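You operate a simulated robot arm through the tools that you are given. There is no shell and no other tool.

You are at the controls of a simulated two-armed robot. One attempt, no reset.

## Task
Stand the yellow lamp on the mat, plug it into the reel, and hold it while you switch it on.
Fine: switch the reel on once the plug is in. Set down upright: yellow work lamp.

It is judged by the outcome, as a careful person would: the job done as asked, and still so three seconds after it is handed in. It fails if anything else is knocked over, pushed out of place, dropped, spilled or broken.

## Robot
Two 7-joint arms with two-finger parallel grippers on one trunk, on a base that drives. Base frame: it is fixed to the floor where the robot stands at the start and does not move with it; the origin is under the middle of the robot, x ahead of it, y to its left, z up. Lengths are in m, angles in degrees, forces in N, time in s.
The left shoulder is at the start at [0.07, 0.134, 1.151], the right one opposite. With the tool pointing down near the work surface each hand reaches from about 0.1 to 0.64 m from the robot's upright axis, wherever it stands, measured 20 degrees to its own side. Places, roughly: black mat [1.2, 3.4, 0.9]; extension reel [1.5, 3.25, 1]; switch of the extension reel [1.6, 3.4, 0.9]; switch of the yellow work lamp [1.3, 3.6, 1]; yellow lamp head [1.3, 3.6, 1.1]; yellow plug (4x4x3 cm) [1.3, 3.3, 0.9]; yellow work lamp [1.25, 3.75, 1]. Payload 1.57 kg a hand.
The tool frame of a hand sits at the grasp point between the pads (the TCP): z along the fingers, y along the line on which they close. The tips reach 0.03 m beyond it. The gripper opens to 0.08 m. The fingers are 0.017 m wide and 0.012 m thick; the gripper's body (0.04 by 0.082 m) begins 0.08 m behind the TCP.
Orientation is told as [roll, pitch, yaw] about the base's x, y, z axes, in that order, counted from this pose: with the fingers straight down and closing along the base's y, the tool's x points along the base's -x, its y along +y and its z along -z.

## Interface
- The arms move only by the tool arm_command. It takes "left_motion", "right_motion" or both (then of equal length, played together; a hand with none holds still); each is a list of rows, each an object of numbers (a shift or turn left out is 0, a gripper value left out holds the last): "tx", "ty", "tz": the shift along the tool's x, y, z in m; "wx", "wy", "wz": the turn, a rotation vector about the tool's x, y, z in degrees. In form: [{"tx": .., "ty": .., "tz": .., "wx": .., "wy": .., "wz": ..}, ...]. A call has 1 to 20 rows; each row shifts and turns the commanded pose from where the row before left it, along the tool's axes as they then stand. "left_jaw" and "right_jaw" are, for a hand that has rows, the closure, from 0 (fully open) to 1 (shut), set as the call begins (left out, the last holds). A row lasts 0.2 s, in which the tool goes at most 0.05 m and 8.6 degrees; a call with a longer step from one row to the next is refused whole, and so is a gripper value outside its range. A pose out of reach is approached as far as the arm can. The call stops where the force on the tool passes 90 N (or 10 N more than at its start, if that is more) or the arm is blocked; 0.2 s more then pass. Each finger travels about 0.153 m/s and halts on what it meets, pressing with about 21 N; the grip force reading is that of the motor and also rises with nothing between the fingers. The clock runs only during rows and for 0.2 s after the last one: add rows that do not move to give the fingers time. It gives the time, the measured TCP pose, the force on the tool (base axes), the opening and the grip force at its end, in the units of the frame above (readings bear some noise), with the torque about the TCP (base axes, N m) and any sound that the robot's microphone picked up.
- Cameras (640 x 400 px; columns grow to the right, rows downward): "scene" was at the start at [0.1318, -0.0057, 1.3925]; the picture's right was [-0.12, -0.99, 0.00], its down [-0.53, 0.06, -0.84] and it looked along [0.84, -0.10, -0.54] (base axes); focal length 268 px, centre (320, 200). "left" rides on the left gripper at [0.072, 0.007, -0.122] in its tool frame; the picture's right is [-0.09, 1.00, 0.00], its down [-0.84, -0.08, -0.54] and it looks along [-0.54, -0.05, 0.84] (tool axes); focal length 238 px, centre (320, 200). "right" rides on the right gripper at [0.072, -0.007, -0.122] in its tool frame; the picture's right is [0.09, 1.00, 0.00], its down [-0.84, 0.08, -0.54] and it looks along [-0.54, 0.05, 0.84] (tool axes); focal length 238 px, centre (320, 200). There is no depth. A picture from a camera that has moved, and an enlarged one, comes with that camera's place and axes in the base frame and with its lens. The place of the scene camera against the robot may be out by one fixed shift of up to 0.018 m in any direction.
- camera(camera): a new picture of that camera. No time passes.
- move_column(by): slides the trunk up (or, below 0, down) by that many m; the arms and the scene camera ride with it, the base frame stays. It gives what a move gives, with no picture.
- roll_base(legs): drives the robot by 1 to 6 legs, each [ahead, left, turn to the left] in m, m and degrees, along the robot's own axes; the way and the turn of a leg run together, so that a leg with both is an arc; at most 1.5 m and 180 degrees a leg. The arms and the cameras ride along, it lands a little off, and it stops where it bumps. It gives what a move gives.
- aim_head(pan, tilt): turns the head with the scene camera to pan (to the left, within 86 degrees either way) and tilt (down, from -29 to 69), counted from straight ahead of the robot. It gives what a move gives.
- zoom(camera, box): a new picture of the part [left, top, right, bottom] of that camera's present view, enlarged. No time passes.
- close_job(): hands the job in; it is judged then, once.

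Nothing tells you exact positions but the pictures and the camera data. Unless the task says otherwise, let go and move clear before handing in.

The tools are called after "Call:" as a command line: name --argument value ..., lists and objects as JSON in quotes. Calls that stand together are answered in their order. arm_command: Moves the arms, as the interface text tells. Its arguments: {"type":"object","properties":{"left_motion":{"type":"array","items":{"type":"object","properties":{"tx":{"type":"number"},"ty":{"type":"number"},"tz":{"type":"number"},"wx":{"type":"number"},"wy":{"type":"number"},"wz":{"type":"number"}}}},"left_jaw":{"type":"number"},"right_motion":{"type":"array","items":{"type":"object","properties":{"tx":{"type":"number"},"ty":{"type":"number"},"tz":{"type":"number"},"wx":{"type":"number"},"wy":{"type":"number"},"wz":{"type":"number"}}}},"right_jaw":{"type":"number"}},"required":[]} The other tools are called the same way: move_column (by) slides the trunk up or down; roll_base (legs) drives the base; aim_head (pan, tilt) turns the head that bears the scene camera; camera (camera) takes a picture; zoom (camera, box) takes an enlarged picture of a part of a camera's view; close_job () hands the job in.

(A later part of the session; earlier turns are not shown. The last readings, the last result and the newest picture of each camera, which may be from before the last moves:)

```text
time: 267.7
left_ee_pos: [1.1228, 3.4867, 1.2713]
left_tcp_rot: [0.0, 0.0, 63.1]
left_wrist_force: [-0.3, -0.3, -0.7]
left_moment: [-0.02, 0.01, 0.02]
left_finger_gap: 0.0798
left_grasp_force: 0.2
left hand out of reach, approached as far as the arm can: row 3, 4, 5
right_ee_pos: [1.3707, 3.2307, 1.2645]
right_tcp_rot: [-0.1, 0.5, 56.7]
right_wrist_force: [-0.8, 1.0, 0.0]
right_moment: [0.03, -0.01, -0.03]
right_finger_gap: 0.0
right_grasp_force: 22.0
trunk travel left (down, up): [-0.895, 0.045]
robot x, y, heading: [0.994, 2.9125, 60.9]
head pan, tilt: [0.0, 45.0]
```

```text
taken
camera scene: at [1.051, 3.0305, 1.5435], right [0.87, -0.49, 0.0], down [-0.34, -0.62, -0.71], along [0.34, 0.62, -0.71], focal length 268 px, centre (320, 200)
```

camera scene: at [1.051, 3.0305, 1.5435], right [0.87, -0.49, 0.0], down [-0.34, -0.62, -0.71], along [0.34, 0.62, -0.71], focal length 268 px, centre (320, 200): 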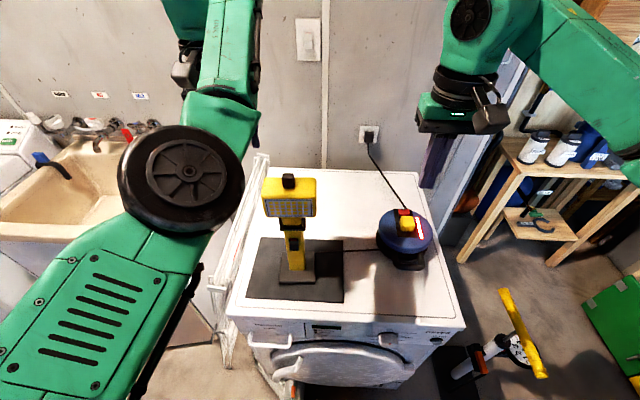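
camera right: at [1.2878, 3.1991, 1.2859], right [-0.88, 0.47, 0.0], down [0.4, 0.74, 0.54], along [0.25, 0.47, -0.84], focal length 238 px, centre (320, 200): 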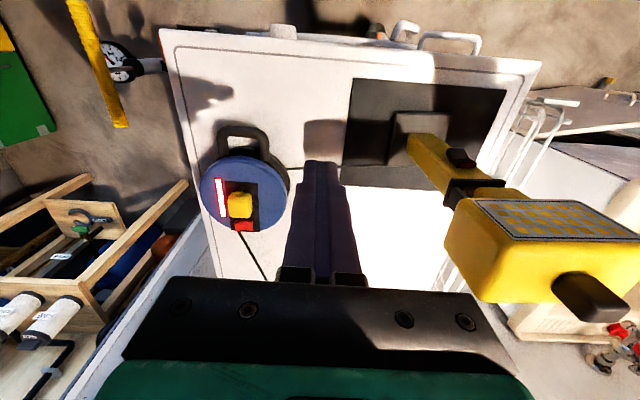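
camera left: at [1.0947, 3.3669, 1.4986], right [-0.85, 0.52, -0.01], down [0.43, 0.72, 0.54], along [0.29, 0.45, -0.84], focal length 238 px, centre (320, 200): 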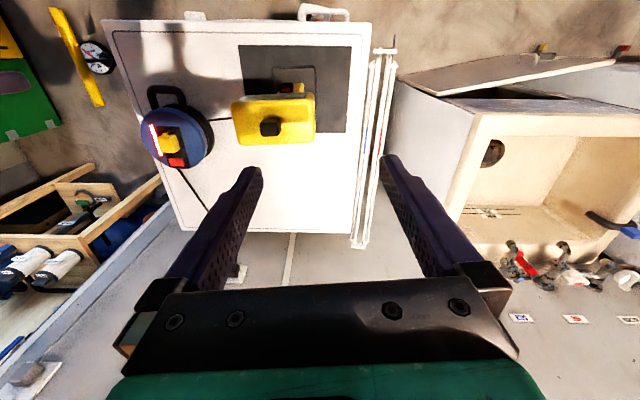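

The arm posture suits a forward-tilted grip better, so I'll hold the lamp by its post from the front-left instead. First I back the base up 0.1 m and move the left hand away from the lamp.

Call:
roll_base --legs '[[-0.1, 0, 0]]'

Call:
arm_command --left_motion '[{"ty": 0.03, "tx": 0.01}, {"ty": 0.03, "tx": 0.02}, {"ty": 0.03, "tx": 0.02}, {"ty": 0.03, "tx": 0.02}, {}]'

Call:
camera --camera "scene"

```text
time: 268.9
left_ee_pos: [1.08, 3.4068, 1.269]
left_tcp_rot: [-0.1, 0.3, 63.0]
left_wrist_force: [0.2, 0.5, 0.5]
left_moment: [-0.06, 0.04, 0.0]
left_finger_gap: 0.08
left_grasp_force: 0.0
right_ee_pos: [1.3288, 3.1509, 1.2627]
right_tcp_rot: [0.0, 0.8, 56.5]
right_wrist_force: [0.2, -0.3, 0.4]
right_moment: [-0.06, 0.0, 0.0]
right_finger_gap: 0.0
right_grasp_force: 21.0
trunk travel left (down, up): [-0.895, 0.045]
robot x, y, heading: [0.9529, 2.8255, 60.8]
head pan, tilt: [0.0, 45.0]
```

```text
time: 270.1
left_ee_pos: [0.9428, 3.4221, 1.2772]
left_tcp_rot: [-0.2, 0.1, 63.0]
left_wrist_force: [-0.6, -0.7, 0.0]
left_moment: [-0.03, 0.03, 0.0]
left_finger_gap: 0.0801
left_grasp_force: 0.1
left hand out of reach, approached as far as the arm can: row 1, 2, 3
right_ee_pos: [1.3261, 3.1456, 1.2647]
right_tcp_rot: [-0.1, 0.5, 56.6]
right_wrist_force: [0.1, -0.4, -0.3]
right_moment: [-0.03, -0.01, 0.01]
right_finger_gap: 0.0
right_grasp_force: 20.8
trunk travel left (down, up): [-0.895, 0.045]
robot x, y, heading: [0.9512, 2.8259, 61.0]
head pan, tilt: [0.0, 45.0]
```

```text
taken
camera scene: at [1.0057, 2.9469, 1.5434], right [0.87, -0.49, 0.0], down [-0.34, -0.62, -0.71], along [0.34, 0.62, -0.71], focal length 268 px, centre (320, 200)
```

scene: 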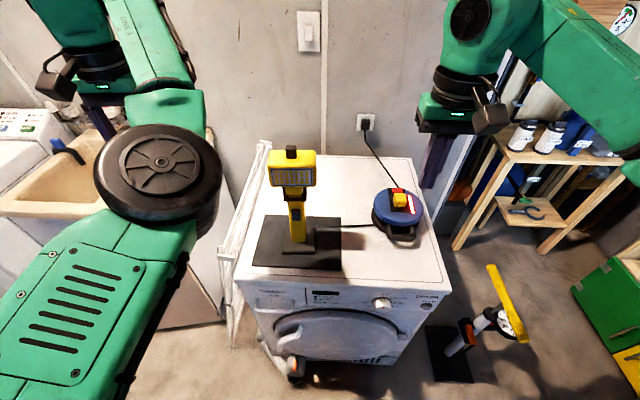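

Call:
move_column --by -0.2

Call:
camera --camera "scene"

Call:
camera --camera "left"

```text
time: 272.2
left_ee_pos: [0.943, 3.4214, 1.0764]
left_tcp_rot: [-0.1, -0.1, 63.0]
left_wrist_force: [-0.6, -0.3, -0.3]
left_moment: [0.0, 0.04, 0.01]
left_finger_gap: 0.0803
left_grasp_force: 0.1
right_ee_pos: [1.3247, 3.1448, 1.0657]
right_tcp_rot: [-0.1, 0.5, 56.6]
right_wrist_force: [-0.3, 1.2, -0.4]
right_moment: [0.0, -0.01, 0.0]
right_finger_gap: 0.0
right_grasp_force: 21.5
trunk travel left (down, up): [-0.695, 0.245]
robot x, y, heading: [0.9473, 2.8265, 60.9]
head pan, tilt: [0.0, 45.0]
```

```text
taken
camera scene: at [1.0046, 2.9459, 1.3436], right [0.87, -0.49, 0.0], down [-0.34, -0.62, -0.71], along [0.34, 0.62, -0.71], focal length 268 px, centre (320, 200)
```

scene: 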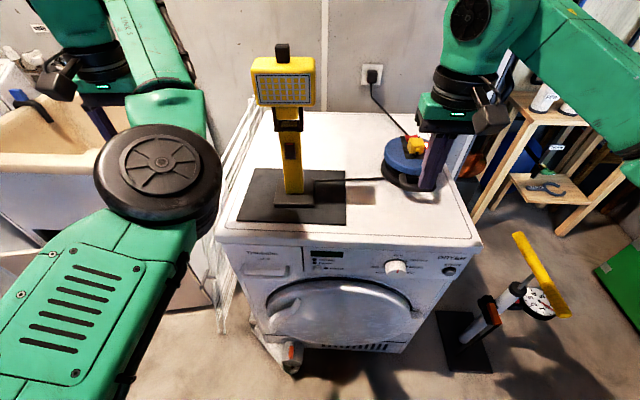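

```text
taken
camera left: at [0.9039, 3.3617, 1.1995], right [-0.85, 0.53, 0.0], down [0.45, 0.71, 0.54], along [0.29, 0.46, -0.84], focal length 238 px, centre (320, 200)
```

left: 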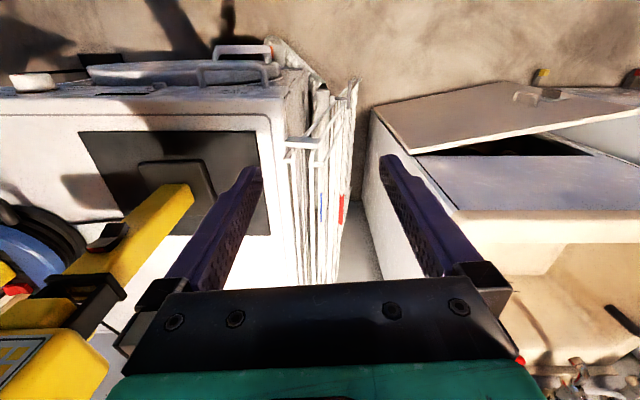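

I'll turn the left hand to point right-forward and tilt it 45°, approaching the lamp post from its left so that the switch side stays free for the right hand.

Call:
arm_command --left_motion '[{"wz": 8}, {"wz": 8}, {"wz": 8}, {"wz": 8}, {"wz": 8}, {"wz": 8}, {"wz": 7}, {}]'

Call:
camera --camera "scene"

```text
time: 274.0
left_ee_pos: [0.942, 3.4212, 1.0766]
left_tcp_rot: [0.1, -0.1, 7.9]
left_wrist_force: [-0.2, -0.4, -0.8]
left_moment: [0.0, -0.04, 0.02]
left_finger_gap: 0.0801
left_grasp_force: 0.1
right_ee_pos: [1.3249, 3.147, 1.0649]
right_tcp_rot: [-0.2, 0.5, 56.6]
right_wrist_force: [0.1, 0.1, -0.1]
right_moment: [0.03, -0.01, -0.04]
right_finger_gap: 0.0
right_grasp_force: 21.1
trunk travel left (down, up): [-0.695, 0.245]
robot x, y, heading: [0.9495, 2.8264, 61.0]
head pan, tilt: [0.0, 45.0]
```

```text
taken
camera scene: at [1.0047, 2.946, 1.3435], right [0.87, -0.49, 0.0], down [-0.34, -0.62, -0.71], along [0.34, 0.62, -0.71], focal length 268 px, centre (320, 200)
```

scene: 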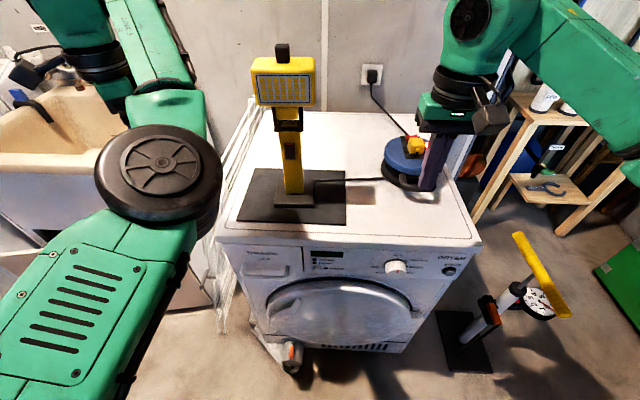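

Call:
arm_command --left_motion '[{"wz": 8}, {"tx": -0.02, "ty": -0.004, "tz": 0.02, "wy": -7.5}, {"tx": -0.0172, "ty": -0.004, "tz": 0.0224, "wy": -7.5}, {"tx": -0.0141, "ty": -0.004, "tz": 0.0245, "wy": -7.5}, {"tx": -0.0108, "ty": -0.004, "tz": 0.0262, "wy": -7.5}, {"tx": -0.0073, "ty": -0.003, "tz": 0.0273, "wy": -7.5}, {"tx": -0.0037, "ty": -0.002, "tz": 0.0281, "wy": -7.5}, {}]'

Call:
camera --camera "left"

Call:
camera --camera "scene"

```text
time: 275.8
left_ee_pos: [1.0223, 3.4177, 0.9562]
left_tcp_rot: [-0.1, -45.2, 0.0]
left_wrist_force: [-0.3, 1.3, -0.3]
left_moment: [0.0, -0.01, 0.01]
left_finger_gap: 0.0799
left_grasp_force: 0.1
left hand out of reach, approached as far as the arm can: row 3, 4, 5, 6
right_ee_pos: [1.3261, 3.1454, 1.0656]
right_tcp_rot: [-0.1, 0.5, 56.6]
right_wrist_force: [0.7, -0.2, -0.7]
right_moment: [-0.02, -0.04, 0.01]
right_finger_gap: 0.0
right_grasp_force: 21.0
trunk travel left (down, up): [-0.695, 0.245]
robot x, y, heading: [0.9469, 2.8286, 60.7]
head pan, tilt: [0.0, 45.0]
```

```text
taken
camera left: at [0.8853, 3.4246, 0.9916], right [0.07, 1.0, 0.06], down [0.21, -0.08, 0.98], along [0.98, -0.05, -0.21], focal length 238 px, centre (320, 200)
```

left: 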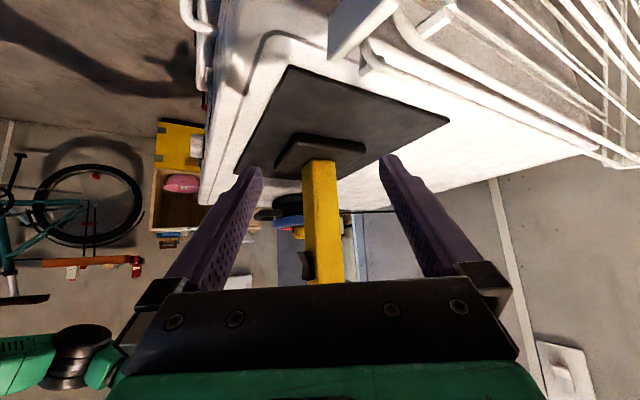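

```text
taken
camera scene: at [1.0048, 2.9456, 1.3436], right [0.87, -0.49, 0.0], down [-0.34, -0.62, -0.71], along [0.34, 0.62, -0.71], focal length 268 px, centre (320, 200)
```

scene: 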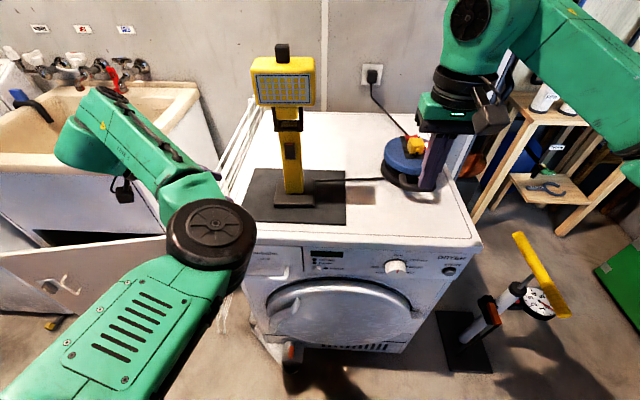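

The post is square with its front facing me, so I should grip it squarely from its left side (pointing along the dryer). I'll raise the hand a little, turn it 29° further, and move the base 8 cm forward for reach.

Call:
arm_command --left_motion '[{"tx": -0.02, "tz": -0.02}, {"tx": -0.0224, "tz": -0.0224}, {"wx": 5.13, "wz": 5.13}, {"wx": 5.13, "wz": 5.13}, {"wx": 5.13, "wz": 5.13}, {"wx": 5.13, "wz": 5.13}, {}]'

Call:
roll_base --legs '[[0.08, 0, 0]]'

Call:
camera --camera "left"

Call:
camera --camera "scene"

```text
time: 277.4
left_ee_pos: [1.021, 3.4215, 1.0176]
left_tcp_rot: [0.1, -45.0, -29.2]
left_wrist_force: [0.2, -0.7, 0.2]
left_moment: [0.02, 0.03, -0.04]
left_finger_gap: 0.0801
left_grasp_force: 0.0
left hand out of reach, approached as far as the arm can: row 1
right_ee_pos: [1.3246, 3.1452, 1.0648]
right_tcp_rot: [-0.1, 0.6, 56.6]
right_wrist_force: [-0.1, -0.4, 0.6]
right_moment: [0.01, 0.02, 0.0]
right_finger_gap: 0.0001
right_grasp_force: 20.7
trunk travel left (down, up): [-0.695, 0.245]
robot x, y, heading: [0.9511, 2.824, 60.8]
head pan, tilt: [0.0, 45.0]
```

```text
time: 278.5
left_ee_pos: [1.061, 3.4889, 1.0165]
left_tcp_rot: [0.2, -45.2, -29.3]
left_wrist_force: [-0.7, -0.4, 0.0]
left_moment: [-0.03, -0.01, -0.01]
left_finger_gap: 0.0798
left_grasp_force: 0.1
right_ee_pos: [1.3621, 3.2116, 1.0661]
right_tcp_rot: [0.0, 0.3, 56.5]
right_wrist_force: [0.0, 0.1, 0.0]
right_moment: [0.01, 0.0, 0.0]
right_finger_gap: 0.0
right_grasp_force: 21.1
trunk travel left (down, up): [-0.695, 0.245]
robot x, y, heading: [0.9842, 2.8956, 60.7]
head pan, tilt: [0.0, 45.0]
```

```text
taken
camera left: at [0.9444, 3.5631, 1.0532], right [0.54, 0.84, 0.07], down [0.14, -0.17, 0.97], along [0.83, -0.52, -0.21], focal length 238 px, centre (320, 200)
```

left: 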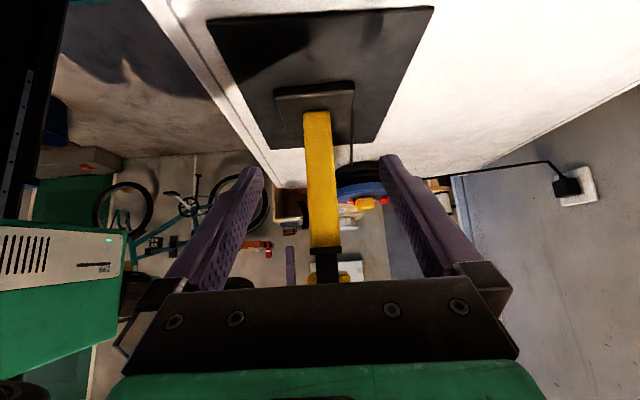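

```text
taken
camera scene: at [1.0424, 3.013, 1.3438], right [0.87, -0.49, 0.0], down [-0.35, -0.62, -0.71], along [0.35, 0.62, -0.71], focal length 268 px, centre (320, 200)
```

scene: 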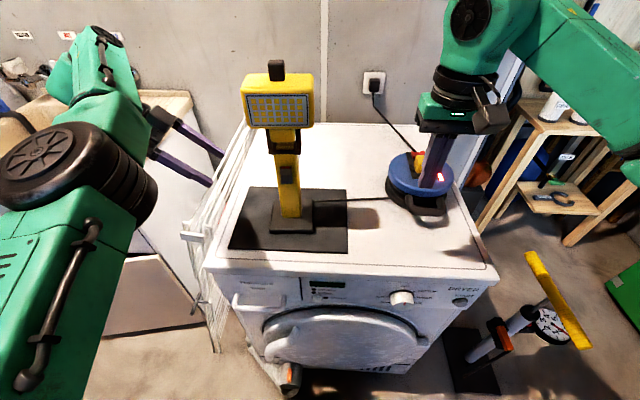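

The left hand points squarely at the post from its left side. I'll advance 8 cm, go down to z≈0.945, then advance further around the post.

Call:
arm_command --left_motion '[{"tx": -0.0283, "tz": 0.0283}, {"tx": -0.0283, "tz": 0.0283}, {"tx": 0.0253, "tz": 0.0253}, {"tx": 0.0253, "tz": 0.0253}, {"tx": -0.0141, "tz": 0.0141}, {}]'

Call:
camera --camera "left"

Call:
camera --camera "scene"

```text
time: 279.9
left_ee_pos: [1.1496, 3.4416, 0.9446]
left_tcp_rot: [0.0, -45.1, -29.3]
left_wrist_force: [0.1, 0.3, -0.2]
left_moment: [0.01, 0.0, -0.02]
left_finger_gap: 0.0799
left_grasp_force: 0.1
right_ee_pos: [1.3626, 3.2143, 1.065]
right_tcp_rot: [-0.2, 0.5, 56.6]
right_wrist_force: [0.0, 0.5, 0.7]
right_moment: [-0.01, 0.0, 0.03]
right_finger_gap: 0.0001
right_grasp_force: 21.4
trunk travel left (down, up): [-0.695, 0.245]
robot x, y, heading: [0.9879, 2.8951, 60.6]
head pan, tilt: [0.0, 45.0]
```

```text
taken
camera left: at [1.0341, 3.5154, 0.9791], right [0.54, 0.84, 0.07], down [0.14, -0.17, 0.98], along [0.83, -0.52, -0.21], focal length 238 px, centre (320, 200)
```

left: 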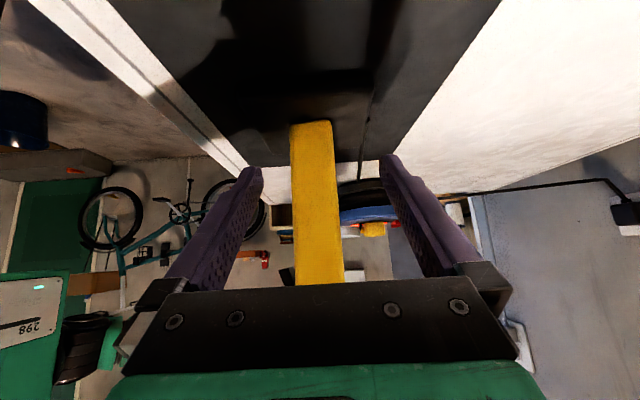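

```text
taken
camera scene: at [1.0426, 3.0153, 1.3435], right [0.87, -0.49, 0.0], down [-0.35, -0.62, -0.71], along [0.35, 0.62, -0.71], focal length 268 px, centre (320, 200)
```

scene: 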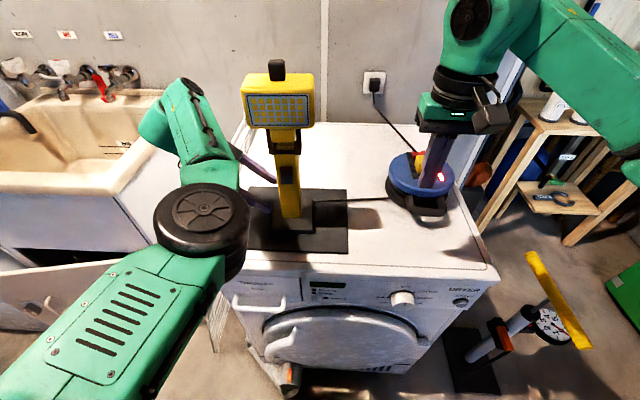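

Call:
arm_command --left_motion '[{"tx": -0.0212, "ty": -0.002, "tz": 0.0212}, {"tx": -0.0212, "tz": 0.0212}, {"tx": -0.0141, "tz": 0.0141}, {}]'

Call:
camera --camera "left"

Call:
zoom --camera "scene" --box '[210, 50, 350, 260]'

```text
time: 280.9
left_ee_pos: [1.2071, 3.4235, 0.9409]
left_tcp_rot: [0.0, -45.2, -29.1]
left_wrist_force: [-0.1, 0.0, 0.5]
left_moment: [-0.02, 0.01, 0.0]
left_finger_gap: 0.0798
left_grasp_force: 0.0
left hand out of reach, approached as far as the arm can: row 1, 2
right_ee_pos: [1.3625, 3.2139, 1.0652]
right_tcp_rot: [-0.1, 0.4, 56.4]
right_wrist_force: [-1.7, 0.3, -0.1]
right_moment: [0.0, 0.02, -0.01]
right_finger_gap: 0.0
right_grasp_force: 21.6
trunk travel left (down, up): [-0.695, 0.245]
robot x, y, heading: [0.9898, 2.8965, 60.7]
head pan, tilt: [0.0, 45.0]
```

```text
taken
camera left: at [1.0921, 3.4971, 0.9778], right [0.54, 0.84, 0.07], down [0.14, -0.17, 0.98], along [0.83, -0.52, -0.21], focal length 238 px, centre (320, 200)
```

left: 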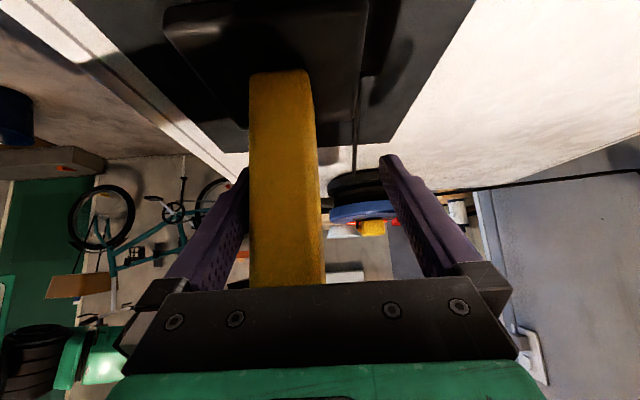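

```text
1.90 times, centred on (280, 155) of scene
camera zoom: at [1.0428, 3.0149, 1.3435], right [0.87, -0.49, 0.0], down [-0.35, -0.62, -0.71], along [0.35, 0.62, -0.71], focal length 511 px, centre (396, 286)
```

zoom: 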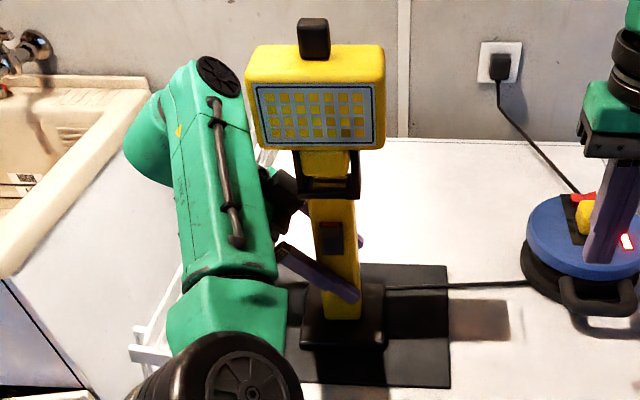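

The left arm can't reach that far toward the centre at this angle, and the hand drifted slightly. I'll retract it 6 cm, then shift the base to the right so that the base motion carries the hand around the post.

Call:
arm_command --left_motion '[{"tx": 0.0141, "tz": -0.0141}, {"tx": 0.0141, "tz": -0.0141}, {"tx": 0.0141, "ty": -0.006, "tz": -0.0141}, {"ty": -0.006}, {}]'

Call:
roll_base --legs '[[0, -0.04, 0]]'

Call:
camera --camera "left"

```text
time: 282.1
left_ee_pos: [1.1495, 3.4414, 0.9442]
left_tcp_rot: [0.2, -45.1, -29.1]
left_wrist_force: [-0.6, -0.4, 0.5]
left_moment: [-0.01, 0.01, 0.02]
left_finger_gap: 0.0801
left_grasp_force: 0.0
right_ee_pos: [1.3637, 3.2148, 1.0658]
right_tcp_rot: [-0.1, 0.5, 56.5]
right_wrist_force: [1.2, 0.5, 0.5]
right_moment: [-0.02, 0.0, 0.02]
right_finger_gap: 0.0001
right_grasp_force: 21.1
trunk travel left (down, up): [-0.695, 0.245]
robot x, y, heading: [0.9845, 2.8934, 60.8]
head pan, tilt: [0.0, 45.0]
```

```text
time: 283.0
left_ee_pos: [1.1831, 3.4221, 0.943]
left_tcp_rot: [-0.1, -45.2, -29.0]
left_wrist_force: [-1.4, 1.0, -0.4]
left_moment: [-0.03, 0.0, -0.03]
left_finger_gap: 0.08
left_grasp_force: 0.0
right_ee_pos: [1.3973, 3.1952, 1.0653]
right_tcp_rot: [-0.3, 0.4, 56.6]
right_wrist_force: [-0.8, -1.0, -1.1]
right_moment: [-0.05, 0.0, -0.01]
right_finger_gap: 0.0001
right_grasp_force: 20.7
trunk travel left (down, up): [-0.695, 0.245]
robot x, y, heading: [1.0223, 2.8764, 60.8]
head pan, tilt: [0.0, 45.0]
```

```text
taken
camera left: at [1.0662, 3.496, 0.978], right [0.54, 0.84, 0.07], down [0.14, -0.17, 0.98], along [0.83, -0.52, -0.21], focal length 238 px, centre (320, 200)
```

left: 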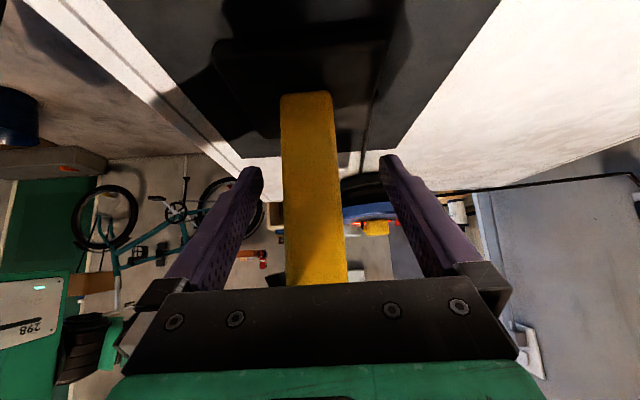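

Call:
roll_base --legs '[[0, -0.035, 0]]'

Call:
arm_command --left_motion '[{"ty": -0.004}, {}]'

Call:
camera --camera "left"

Call:
camera --camera "scene"

```text
time: 283.8
left_ee_pos: [1.2122, 3.4061, 0.943]
left_tcp_rot: [0.1, -45.3, -29.0]
left_wrist_force: [-0.3, -0.1, -0.2]
left_moment: [-0.03, -0.01, 0.01]
left_finger_gap: 0.0799
left_grasp_force: 0.0
right_ee_pos: [1.4261, 3.1786, 1.0666]
right_tcp_rot: [-0.2, 0.4, 56.7]
right_wrist_force: [-0.6, 0.3, 0.1]
right_moment: [-0.05, -0.04, 0.01]
right_finger_gap: 0.0
right_grasp_force: 21.4
trunk travel left (down, up): [-0.695, 0.245]
robot x, y, heading: [1.0546, 2.8597, 60.8]
head pan, tilt: [0.0, 45.0]
```

```text
time: 284.4
left_ee_pos: [1.2117, 3.4049, 0.9427]
left_tcp_rot: [0.0, -45.1, -28.9]
left_wrist_force: [-1.2, 0.6, 0.0]
left_moment: [0.02, 0.0, 0.0]
left_finger_gap: 0.08
left_grasp_force: 0.1
right_ee_pos: [1.429, 3.1777, 1.0645]
right_tcp_rot: [0.0, 0.4, 56.7]
right_wrist_force: [0.7, -0.4, -0.3]
right_moment: [0.06, 0.0, -0.01]
right_finger_gap: 0.0001
right_grasp_force: 20.6
trunk travel left (down, up): [-0.695, 0.245]
robot x, y, heading: [1.0556, 2.86, 60.9]
head pan, tilt: [0.0, 45.0]
```

```text
taken
camera left: at [1.0954, 3.4777, 0.9785], right [0.54, 0.84, 0.07], down [0.14, -0.17, 0.98], along [0.83, -0.52, -0.21], focal length 238 px, centre (320, 200)
```

left: 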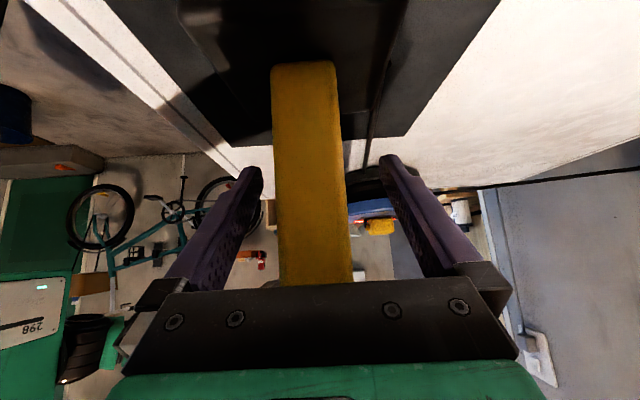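

```text
taken
camera scene: at [1.1091, 2.9777, 1.3436], right [0.87, -0.49, 0.0], down [-0.34, -0.62, -0.71], along [0.34, 0.62, -0.71], focal length 268 px, centre (320, 200)
```

scene: 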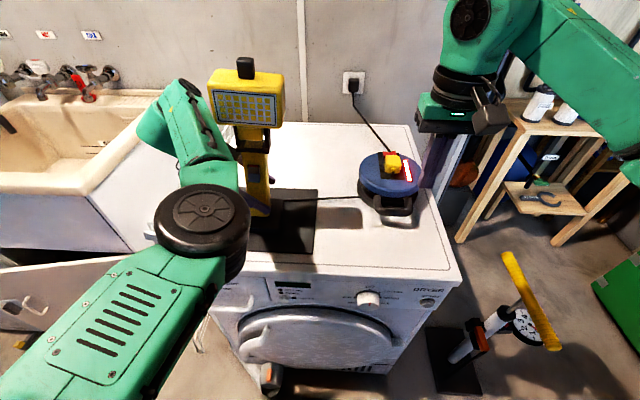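

Call:
arm_command --left_motion '[{"ty": -0.005}, {"tx": -0.0106, "tz": 0.0106}, {}]'

Call:
camera --camera "left"

```text
time: 285.2
left_ee_pos: [1.2231, 3.3896, 0.9431]
left_tcp_rot: [0.2, -45.1, -29.2]
left_wrist_force: [-0.7, 0.5, 0.2]
left_moment: [-0.01, -0.11, -0.02]
left_finger_gap: 0.08
left_grasp_force: 0.1
left hand out of reach, approached as far as the arm can: row 1
right_ee_pos: [1.4287, 3.1782, 1.0659]
right_tcp_rot: [-0.1, 0.4, 56.7]
right_wrist_force: [-0.5, 0.5, 0.3]
right_moment: [0.0, 0.0, -0.02]
right_finger_gap: 0.0002
right_grasp_force: 20.7
trunk travel left (down, up): [-0.695, 0.245]
robot x, y, heading: [1.0546, 2.8542, 60.6]
head pan, tilt: [0.0, 45.0]
```

```text
taken
camera left: at [1.1066, 3.4632, 0.9791], right [0.54, 0.84, 0.07], down [0.14, -0.17, 0.97], along [0.83, -0.52, -0.21], focal length 238 px, centre (320, 200)
```

left: 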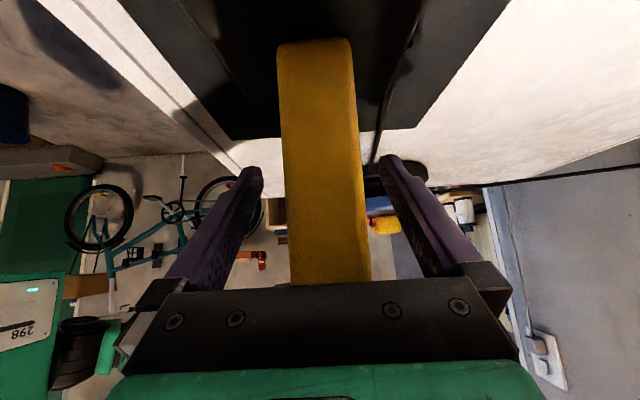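

The post is now centred and deep enough between the fingers. I'll close the left gripper to hold the lamp.

Call:
arm_command --left_jaw 1 --left_motion '[{}, {}, {}, {}]'

Call:
camera --camera "scene"

Call:
zoom --camera "scene" --box '[190, 50, 330, 260]'

Call:
camera --camera "left"

```text
time: 286.2
left_ee_pos: [1.2218, 3.391, 0.9434]
left_tcp_rot: [0.1, -45.0, -29.0]
left_wrist_force: [-1.8, 2.6, 2.9]
left_moment: [0.13, -0.1, 0.08]
left_finger_gap: 0.0361
left_grasp_force: 21.3
right_ee_pos: [1.4291, 3.1775, 1.0655]
right_tcp_rot: [-0.1, 0.4, 56.7]
right_wrist_force: [0.4, -0.1, -0.8]
right_moment: [0.01, 0.01, 0.02]
right_finger_gap: 0.0
right_grasp_force: 20.4
trunk travel left (down, up): [-0.695, 0.245]
robot x, y, heading: [1.053, 2.8567, 60.9]
head pan, tilt: [0.0, 45.0]
```

```text
taken
camera scene: at [1.1091, 2.9777, 1.3436], right [0.87, -0.49, 0.0], down [-0.34, -0.62, -0.71], along [0.34, 0.62, -0.71], focal length 268 px, centre (320, 200)
```

scene: 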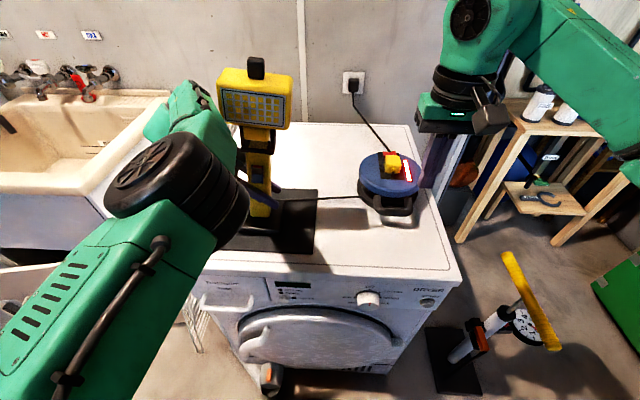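

```text
1.90 times, centred on (260, 155) of scene
camera zoom: at [1.1091, 2.9777, 1.3436], right [0.87, -0.49, 0.0], down [-0.34, -0.62, -0.71], along [0.34, 0.62, -0.71], focal length 511 px, centre (434, 286)
```

zoom: 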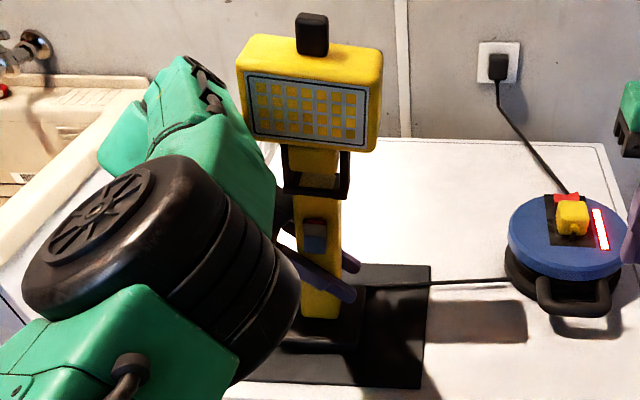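

```text
taken
camera left: at [1.1061, 3.4633, 0.9788], right [0.54, 0.84, 0.07], down [0.14, -0.17, 0.98], along [0.83, -0.52, -0.21], focal length 238 px, centre (320, 200)
```

left: 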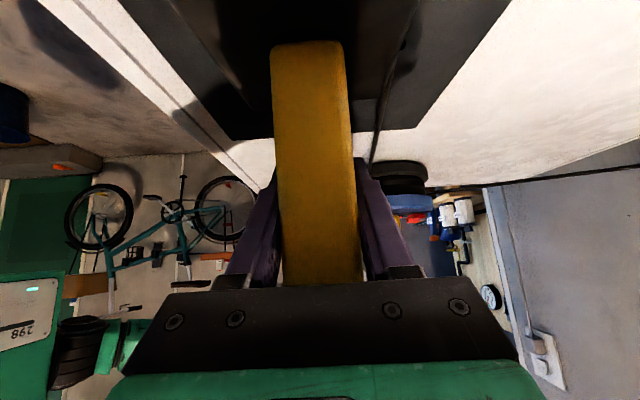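

The lamp is now held firmly by its post (36 mm deep), with the switch free at about [1.198, 3.376, 1.007]. Next I'll turn the right hand to point left-forward, so that it can reach the switch from the right without touching the left arm.

Call:
arm_command --right_motion '[{"wz": -7.7}, {"wz": -7.7}, {"wz": -7.7}, {"wz": -7.7}, {"wz": -7.7}, {"wz": -7.7}, {"wz": -7.7}, {}]'

Call:
camera --camera "right"

Call:
camera --camera "scene"

```text
time: 288.0
left_ee_pos: [1.2239, 3.3904, 0.9417]
left_tcp_rot: [0.1, -45.0, -29.0]
left_wrist_force: [-1.4, 3.2, 3.0]
left_moment: [0.07, -0.07, 0.07]
left_finger_gap: 0.036
left_grasp_force: 20.6
right_ee_pos: [1.3399, 3.1389, 1.0539]
right_tcp_rot: [0.3, 0.3, 110.5]
right_wrist_force: [0.0, 0.0, 0.9]
right_moment: [0.04, 0.02, 0.01]
right_finger_gap: 0.0
right_grasp_force: 20.8
right hand out of reach, approached as far as the arm can: row 5, 6, 7
trunk travel left (down, up): [-0.695, 0.245]
robot x, y, heading: [1.0519, 2.8552, 60.7]
head pan, tilt: [0.0, 45.0]
```

```text
taken
camera right: at [1.3713, 3.0743, 1.1763], right [-0.9, -0.44, 0.01], down [-0.36, 0.76, 0.54], along [-0.24, 0.48, -0.84], focal length 238 px, centre (320, 200)
```

right: 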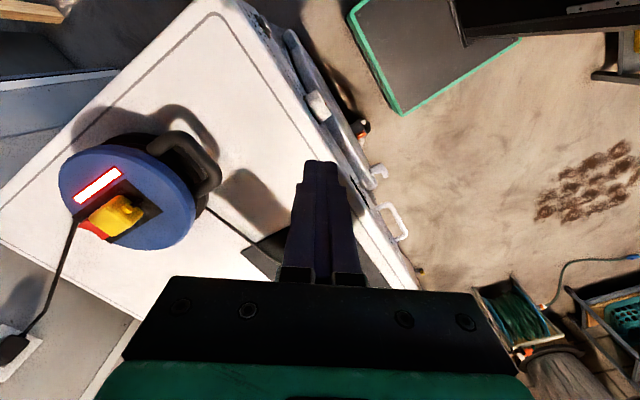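

```text
taken
camera scene: at [1.1094, 2.9774, 1.3436], right [0.87, -0.49, 0.0], down [-0.34, -0.62, -0.71], along [0.34, 0.62, -0.71], focal length 268 px, centre (320, 200)
```

scene: 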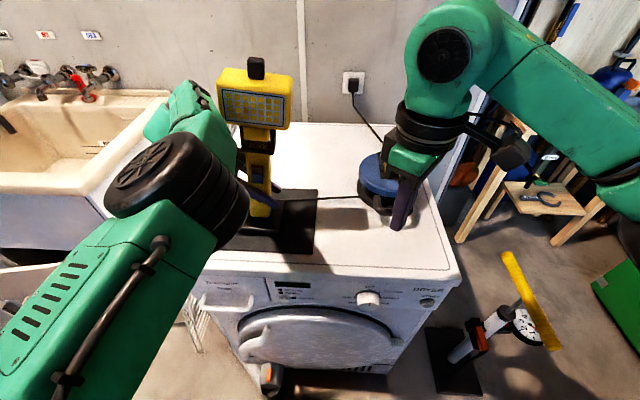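

The right hand is turned. Now I'll tilt it 45° and bring its closed fingertips to a few centimetres in front of the switch.

Call:
arm_command --right_motion '[{"tx": -0.027, "ty": 0.0132, "tz": 0.003, "wy": -6.4}, {"tx": -0.0265, "ty": 0.0132, "tz": 0.006, "wy": -6.4}, {"tx": -0.0256, "ty": 0.0132, "tz": 0.0088, "wy": -6.4}, {"tx": -0.0245, "ty": 0.0132, "tz": 0.0116, "wy": -6.4}, {"tx": -0.023, "ty": 0.0132, "tz": 0.0144, "wy": -6.4}, {"tx": -0.0213, "ty": 0.0132, "tz": 0.0168, "wy": -6.4}, {"tx": -0.0193, "ty": 0.0132, "tz": 0.0191, "wy": -6.4}, {}]'

Call:
camera --camera "scene"

Call:
camera --camera "right"

Call:
zoom --camera "scene" --box '[190, 50, 330, 260]'

```text
time: 289.8
left_ee_pos: [1.2237, 3.3894, 0.9446]
left_tcp_rot: [0.1, -45.0, -29.0]
left_wrist_force: [-0.3, 0.8, 3.2]
left_moment: [-0.1, -0.11, -0.02]
left_finger_gap: 0.0358
left_grasp_force: 20.7
right_ee_pos: [1.1897, 3.2809, 1.0336]
right_tcp_rot: [0.4, -44.5, 110.3]
right_wrist_force: [1.0, 0.6, 1.0]
right_moment: [-0.02, 0.03, 0.01]
right_finger_gap: 0.0003
right_grasp_force: 20.8
trunk travel left (down, up): [-0.695, 0.245]
robot x, y, heading: [1.0534, 2.8553, 60.8]
head pan, tilt: [0.0, 45.0]
```

```text
taken
camera scene: at [1.1095, 2.9772, 1.3436], right [0.87, -0.49, 0.0], down [-0.34, -0.62, -0.71], along [0.34, 0.62, -0.71], focal length 268 px, centre (320, 200)
```

scene: 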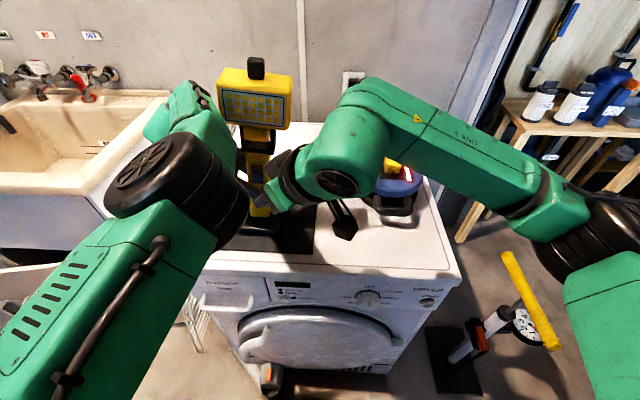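

```text
taken
camera right: at [1.2431, 3.1547, 1.0691], right [-0.91, -0.41, -0.06], down [-0.14, 0.18, 0.97], along [-0.39, 0.89, -0.22], focal length 238 px, centre (320, 200)
```

right: 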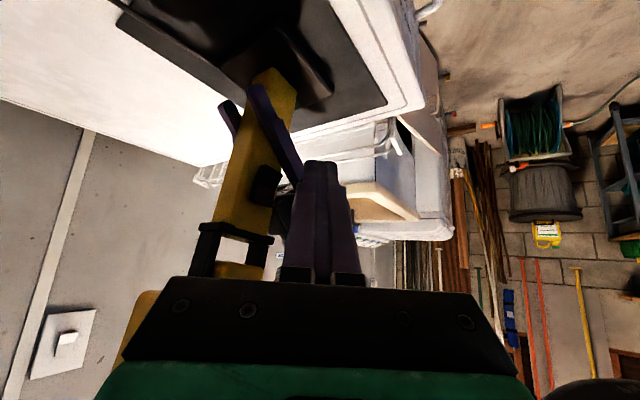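

```text
1.90 times, centred on (260, 155) of scene
camera zoom: at [1.1095, 2.9772, 1.3436], right [0.87, -0.49, 0.0], down [-0.34, -0.62, -0.71], along [0.34, 0.62, -0.71], focal length 511 px, centre (434, 286)
```

zoom: 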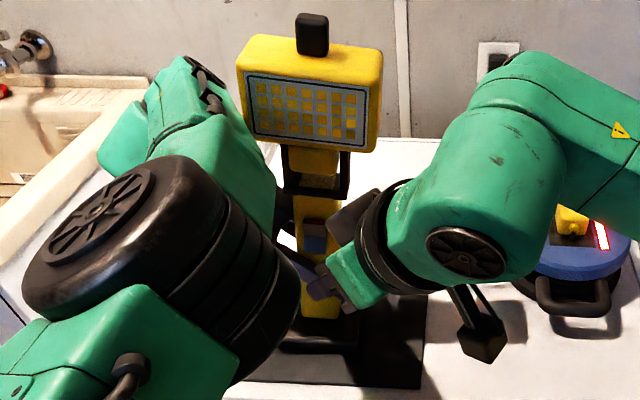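

Call:
zoom --camera "right" --box '[190, 80, 370, 260]'

```text
2.22 times, centred on (280, 170) of right
camera zoom: at [1.2431, 3.1547, 1.0691], right [-0.91, -0.41, -0.06], down [-0.14, 0.18, 0.97], along [-0.39, 0.89, -0.22], focal length 530 px, centre (409, 267)
```

zoom: 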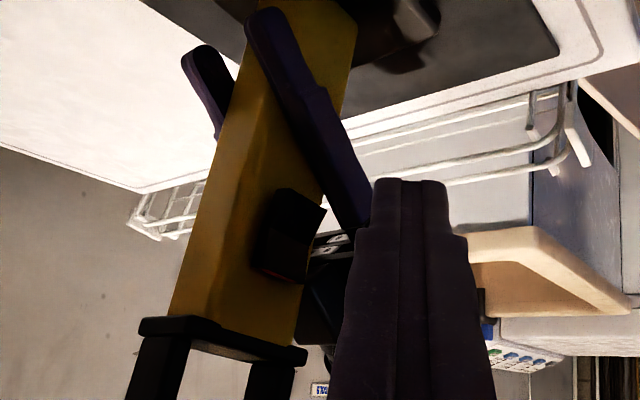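

Call:
zoom --camera "right" --box '[245, 155, 305, 215]'

Call:
zoom --camera "scene" --box '[235, 130, 285, 180]'

```text
6.67 times, centred on (275, 185) of right
camera zoom: at [1.2431, 3.1547, 1.0691], right [-0.91, -0.41, -0.06], down [-0.14, 0.18, 0.97], along [-0.39, 0.89, -0.22], focal length 1589 px, centre (620, 300)
```

zoom: 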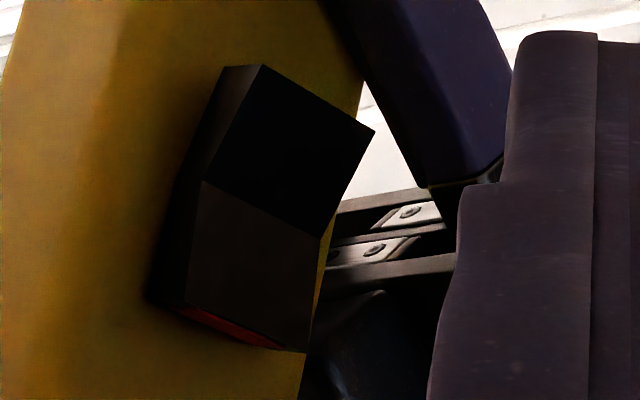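

```text
8.00 times, centred on (260, 155) of scene
camera zoom: at [1.1095, 2.9772, 1.3436], right [0.87, -0.49, 0.0], down [-0.34, -0.62, -0.71], along [0.34, 0.62, -0.71], focal length 2146 px, centre (800, 560)
```

zoom: 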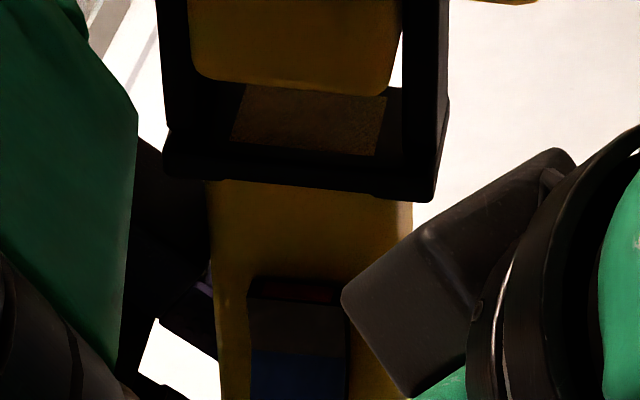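

Close up, the rocker's lower end stands out and its upper (red-marked) end is already in, so the raised lower half is what must be pressed. I'll align the right fingertip with the lower half (z≈0.997) and approach to about 1.5 cm before contact.

Call:
arm_command --right_motion '[{"tx": 0.0029, "ty": 0.0147, "tz": 0.0274}, {"tx": -0.0104, "ty": -0.0171, "tz": 0.0103}, {"tx": -0.0104, "ty": -0.0171, "tz": 0.0103}, {}]'

Call:
camera --camera "right"

Call:
zoom --camera "right" --box '[230, 100, 390, 240]'

Call:
zoom --camera "scene" --box '[210, 110, 310, 210]'

```text
time: 290.8
left_ee_pos: [1.2222, 3.3904, 0.9431]
left_tcp_rot: [0.0, -45.0, -29.0]
left_wrist_force: [-0.7, 0.9, 2.0]
left_moment: [-0.14, -0.05, -0.03]
left_finger_gap: 0.0363
left_grasp_force: 20.7
right_ee_pos: [1.1903, 3.33, 1.0126]
right_tcp_rot: [0.4, -44.6, 110.4]
right_wrist_force: [0.2, 0.3, 0.0]
right_moment: [0.02, -0.01, -0.02]
right_finger_gap: 0.0
right_grasp_force: 21.5
trunk travel left (down, up): [-0.695, 0.245]
robot x, y, heading: [1.0508, 2.855, 60.7]
head pan, tilt: [0.0, 45.0]
```

```text
taken
camera right: at [1.2439, 3.2044, 1.0478], right [-0.91, -0.41, -0.06], down [-0.14, 0.18, 0.97], along [-0.39, 0.89, -0.22], focal length 238 px, centre (320, 200)
```

right: 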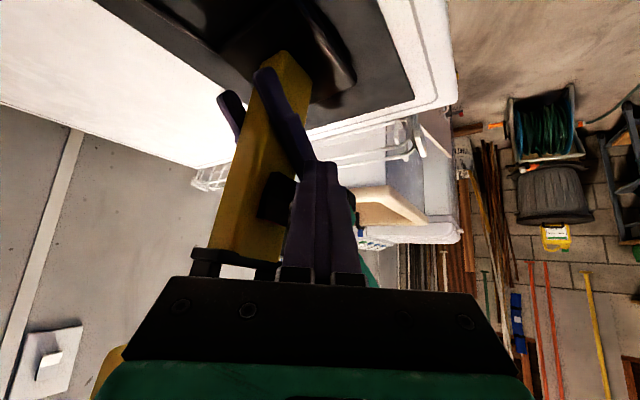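

```text
2.86 times, centred on (310, 170) of right
camera zoom: at [1.2439, 3.2044, 1.0478], right [-0.91, -0.41, -0.06], down [-0.14, 0.18, 0.97], along [-0.39, 0.89, -0.22], focal length 681 px, centre (349, 286)
```

zoom: 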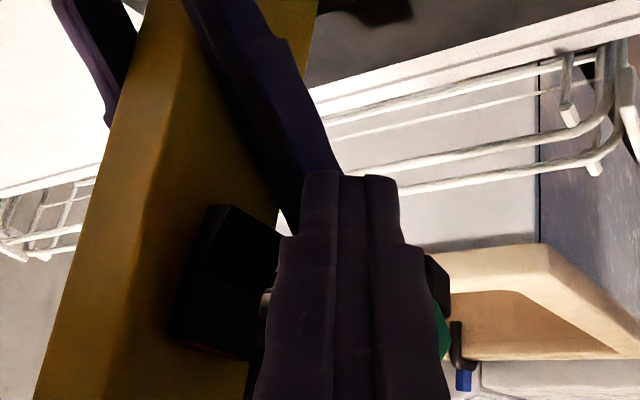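

```text
4.00 times, centred on (260, 160) of scene
camera zoom: at [1.1095, 2.9772, 1.3436], right [0.87, -0.49, 0.0], down [-0.34, -0.62, -0.71], along [0.34, 0.62, -0.71], focal length 1073 px, centre (560, 360)
```

zoom: 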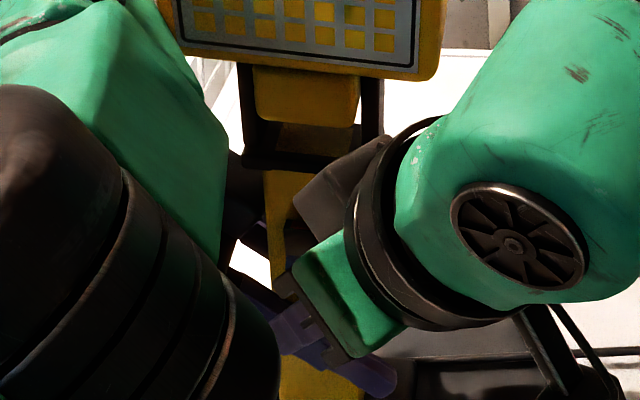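

The fingertip is aligned with the lower half of the rocker. I'll raise it 3 mm and push forward in small steps, listening for the click.

Call:
arm_command --right_motion '[{"tx": -0.0021, "tz": -0.0021}, {"tx": -0.0023, "ty": -0.0038, "tz": 0.0023}, {"tx": -0.0023, "ty": -0.0038, "tz": 0.0023}, {}]'

Call:
arm_command --right_motion '[{"tx": -0.0014, "ty": -0.0023, "tz": 0.0014}, {"tx": -0.0014, "ty": -0.0023, "tz": 0.0014}, {}]'

Call:
zoom --camera "right" --box '[230, 100, 390, 240]'

```text
time: 291.8
left_ee_pos: [1.2228, 3.3893, 0.9427]
left_tcp_rot: [0.1, -45.1, -29.0]
left_wrist_force: [-0.6, 0.0, 1.4]
left_moment: [-0.18, -0.1, -0.01]
left_finger_gap: 0.0361
left_grasp_force: 20.9
right_ee_pos: [1.1952, 3.341, 1.014]
right_tcp_rot: [0.4, -44.4, 110.4]
right_wrist_force: [0.3, 0.1, -0.1]
right_moment: [0.01, 0.02, 0.02]
right_finger_gap: 0.0002
right_grasp_force: 20.7
trunk travel left (down, up): [-0.695, 0.245]
robot x, y, heading: [1.0552, 2.8601, 60.9]
head pan, tilt: [0.0, 45.0]
```

```text
time: 292.6
left_ee_pos: [1.2224, 3.3897, 0.943]
left_tcp_rot: [0.2, -45.0, -29.0]
left_wrist_force: [1.5, 14.5, -0.4]
left_moment: [-1.23, -0.16, -0.42]
left_finger_gap: 0.036
left_grasp_force: 20.7
right_ee_pos: [1.1977, 3.3458, 1.0142]
right_tcp_rot: [0.4, -44.4, 110.3]
right_wrist_force: [-0.9, -17.2, 3.9]
right_moment: [-0.16, 0.0, 0.07]
right_finger_gap: 0.0
right_grasp_force: 20.9
trunk travel left (down, up): [-0.695, 0.245]
robot x, y, heading: [1.0531, 2.8582, 60.7]
head pan, tilt: [0.0, 45.0]
heard: click
```

```text
2.86 times, centred on (310, 170) of right
camera zoom: at [1.2513, 3.2193, 1.0498], right [-0.91, -0.41, -0.06], down [-0.14, 0.18, 0.97], along [-0.39, 0.89, -0.22], focal length 681 px, centre (349, 286)
```

zoom: 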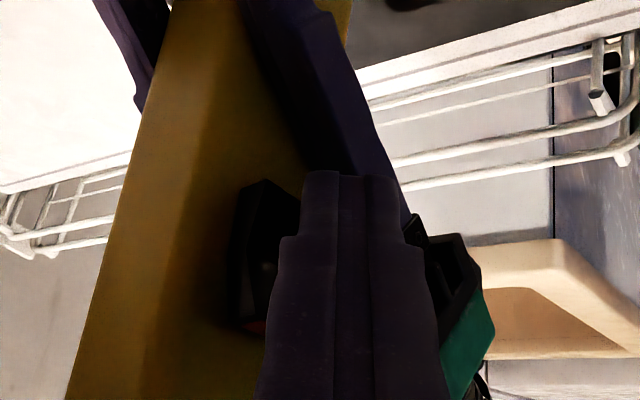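

Click. Let me back the fingertip off and look at the lamp head.

Call:
arm_command --right_motion '[{"tx": 0.0023, "ty": 0.0038, "tz": -0.0023}, {"tx": 0.0046, "ty": 0.0076, "tz": -0.0046}, {"tx": 0.0093, "ty": 0.0152, "tz": -0.0091}, {}]'

Call:
camera --camera "scene"

Call:
zoom --camera "scene" --box '[190, 40, 330, 220]'

Call:
camera --camera "right"

```text
time: 293.6
left_ee_pos: [1.2229, 3.3901, 0.9427]
left_tcp_rot: [0.2, -45.1, -29.0]
left_wrist_force: [-1.5, 1.2, 1.5]
left_moment: [0.06, -0.08, -0.08]
left_finger_gap: 0.0361
left_grasp_force: 21.3
right_ee_pos: [1.1803, 3.317, 1.0153]
right_tcp_rot: [0.4, -44.3, 110.3]
right_wrist_force: [0.7, 0.3, -1.2]
right_moment: [0.0, 0.0, 0.03]
right_finger_gap: 0.0
right_grasp_force: 20.8
trunk travel left (down, up): [-0.695, 0.245]
robot x, y, heading: [1.0565, 2.8583, 60.9]
head pan, tilt: [0.0, 45.0]
```

```text
taken
camera scene: at [1.1092, 2.9776, 1.3436], right [0.87, -0.49, 0.0], down [-0.34, -0.62, -0.71], along [0.34, 0.62, -0.71], focal length 268 px, centre (320, 200)
```

scene: 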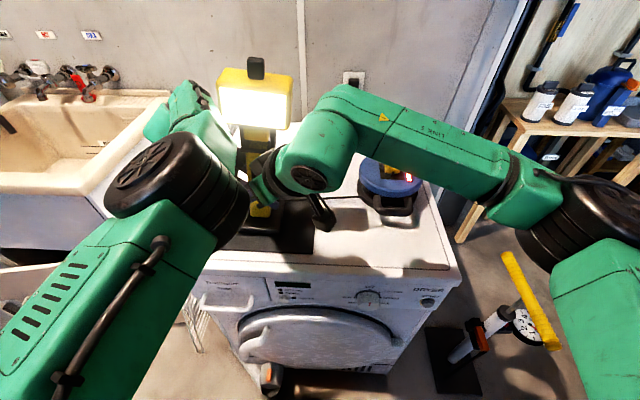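

```text
2.22 times, centred on (260, 130) of scene
camera zoom: at [1.1092, 2.9776, 1.3436], right [0.87, -0.49, 0.0], down [-0.34, -0.62, -0.71], along [0.34, 0.62, -0.71], focal length 596 px, centre (453, 356)
```

zoom: 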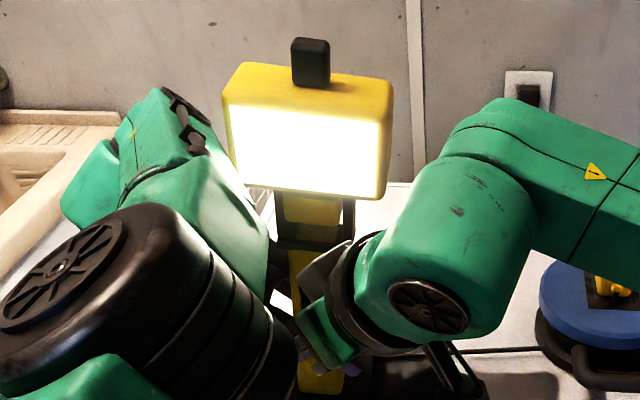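

```text
taken
camera right: at [1.2336, 3.1909, 1.0516], right [-0.91, -0.41, -0.06], down [-0.14, 0.18, 0.97], along [-0.39, 0.89, -0.22], focal length 238 px, centre (320, 200)
```

right: 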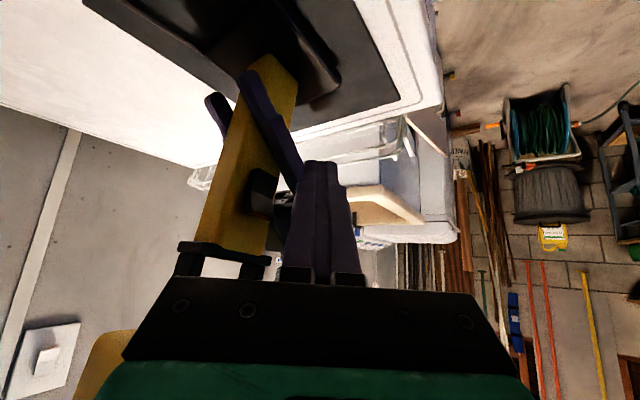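

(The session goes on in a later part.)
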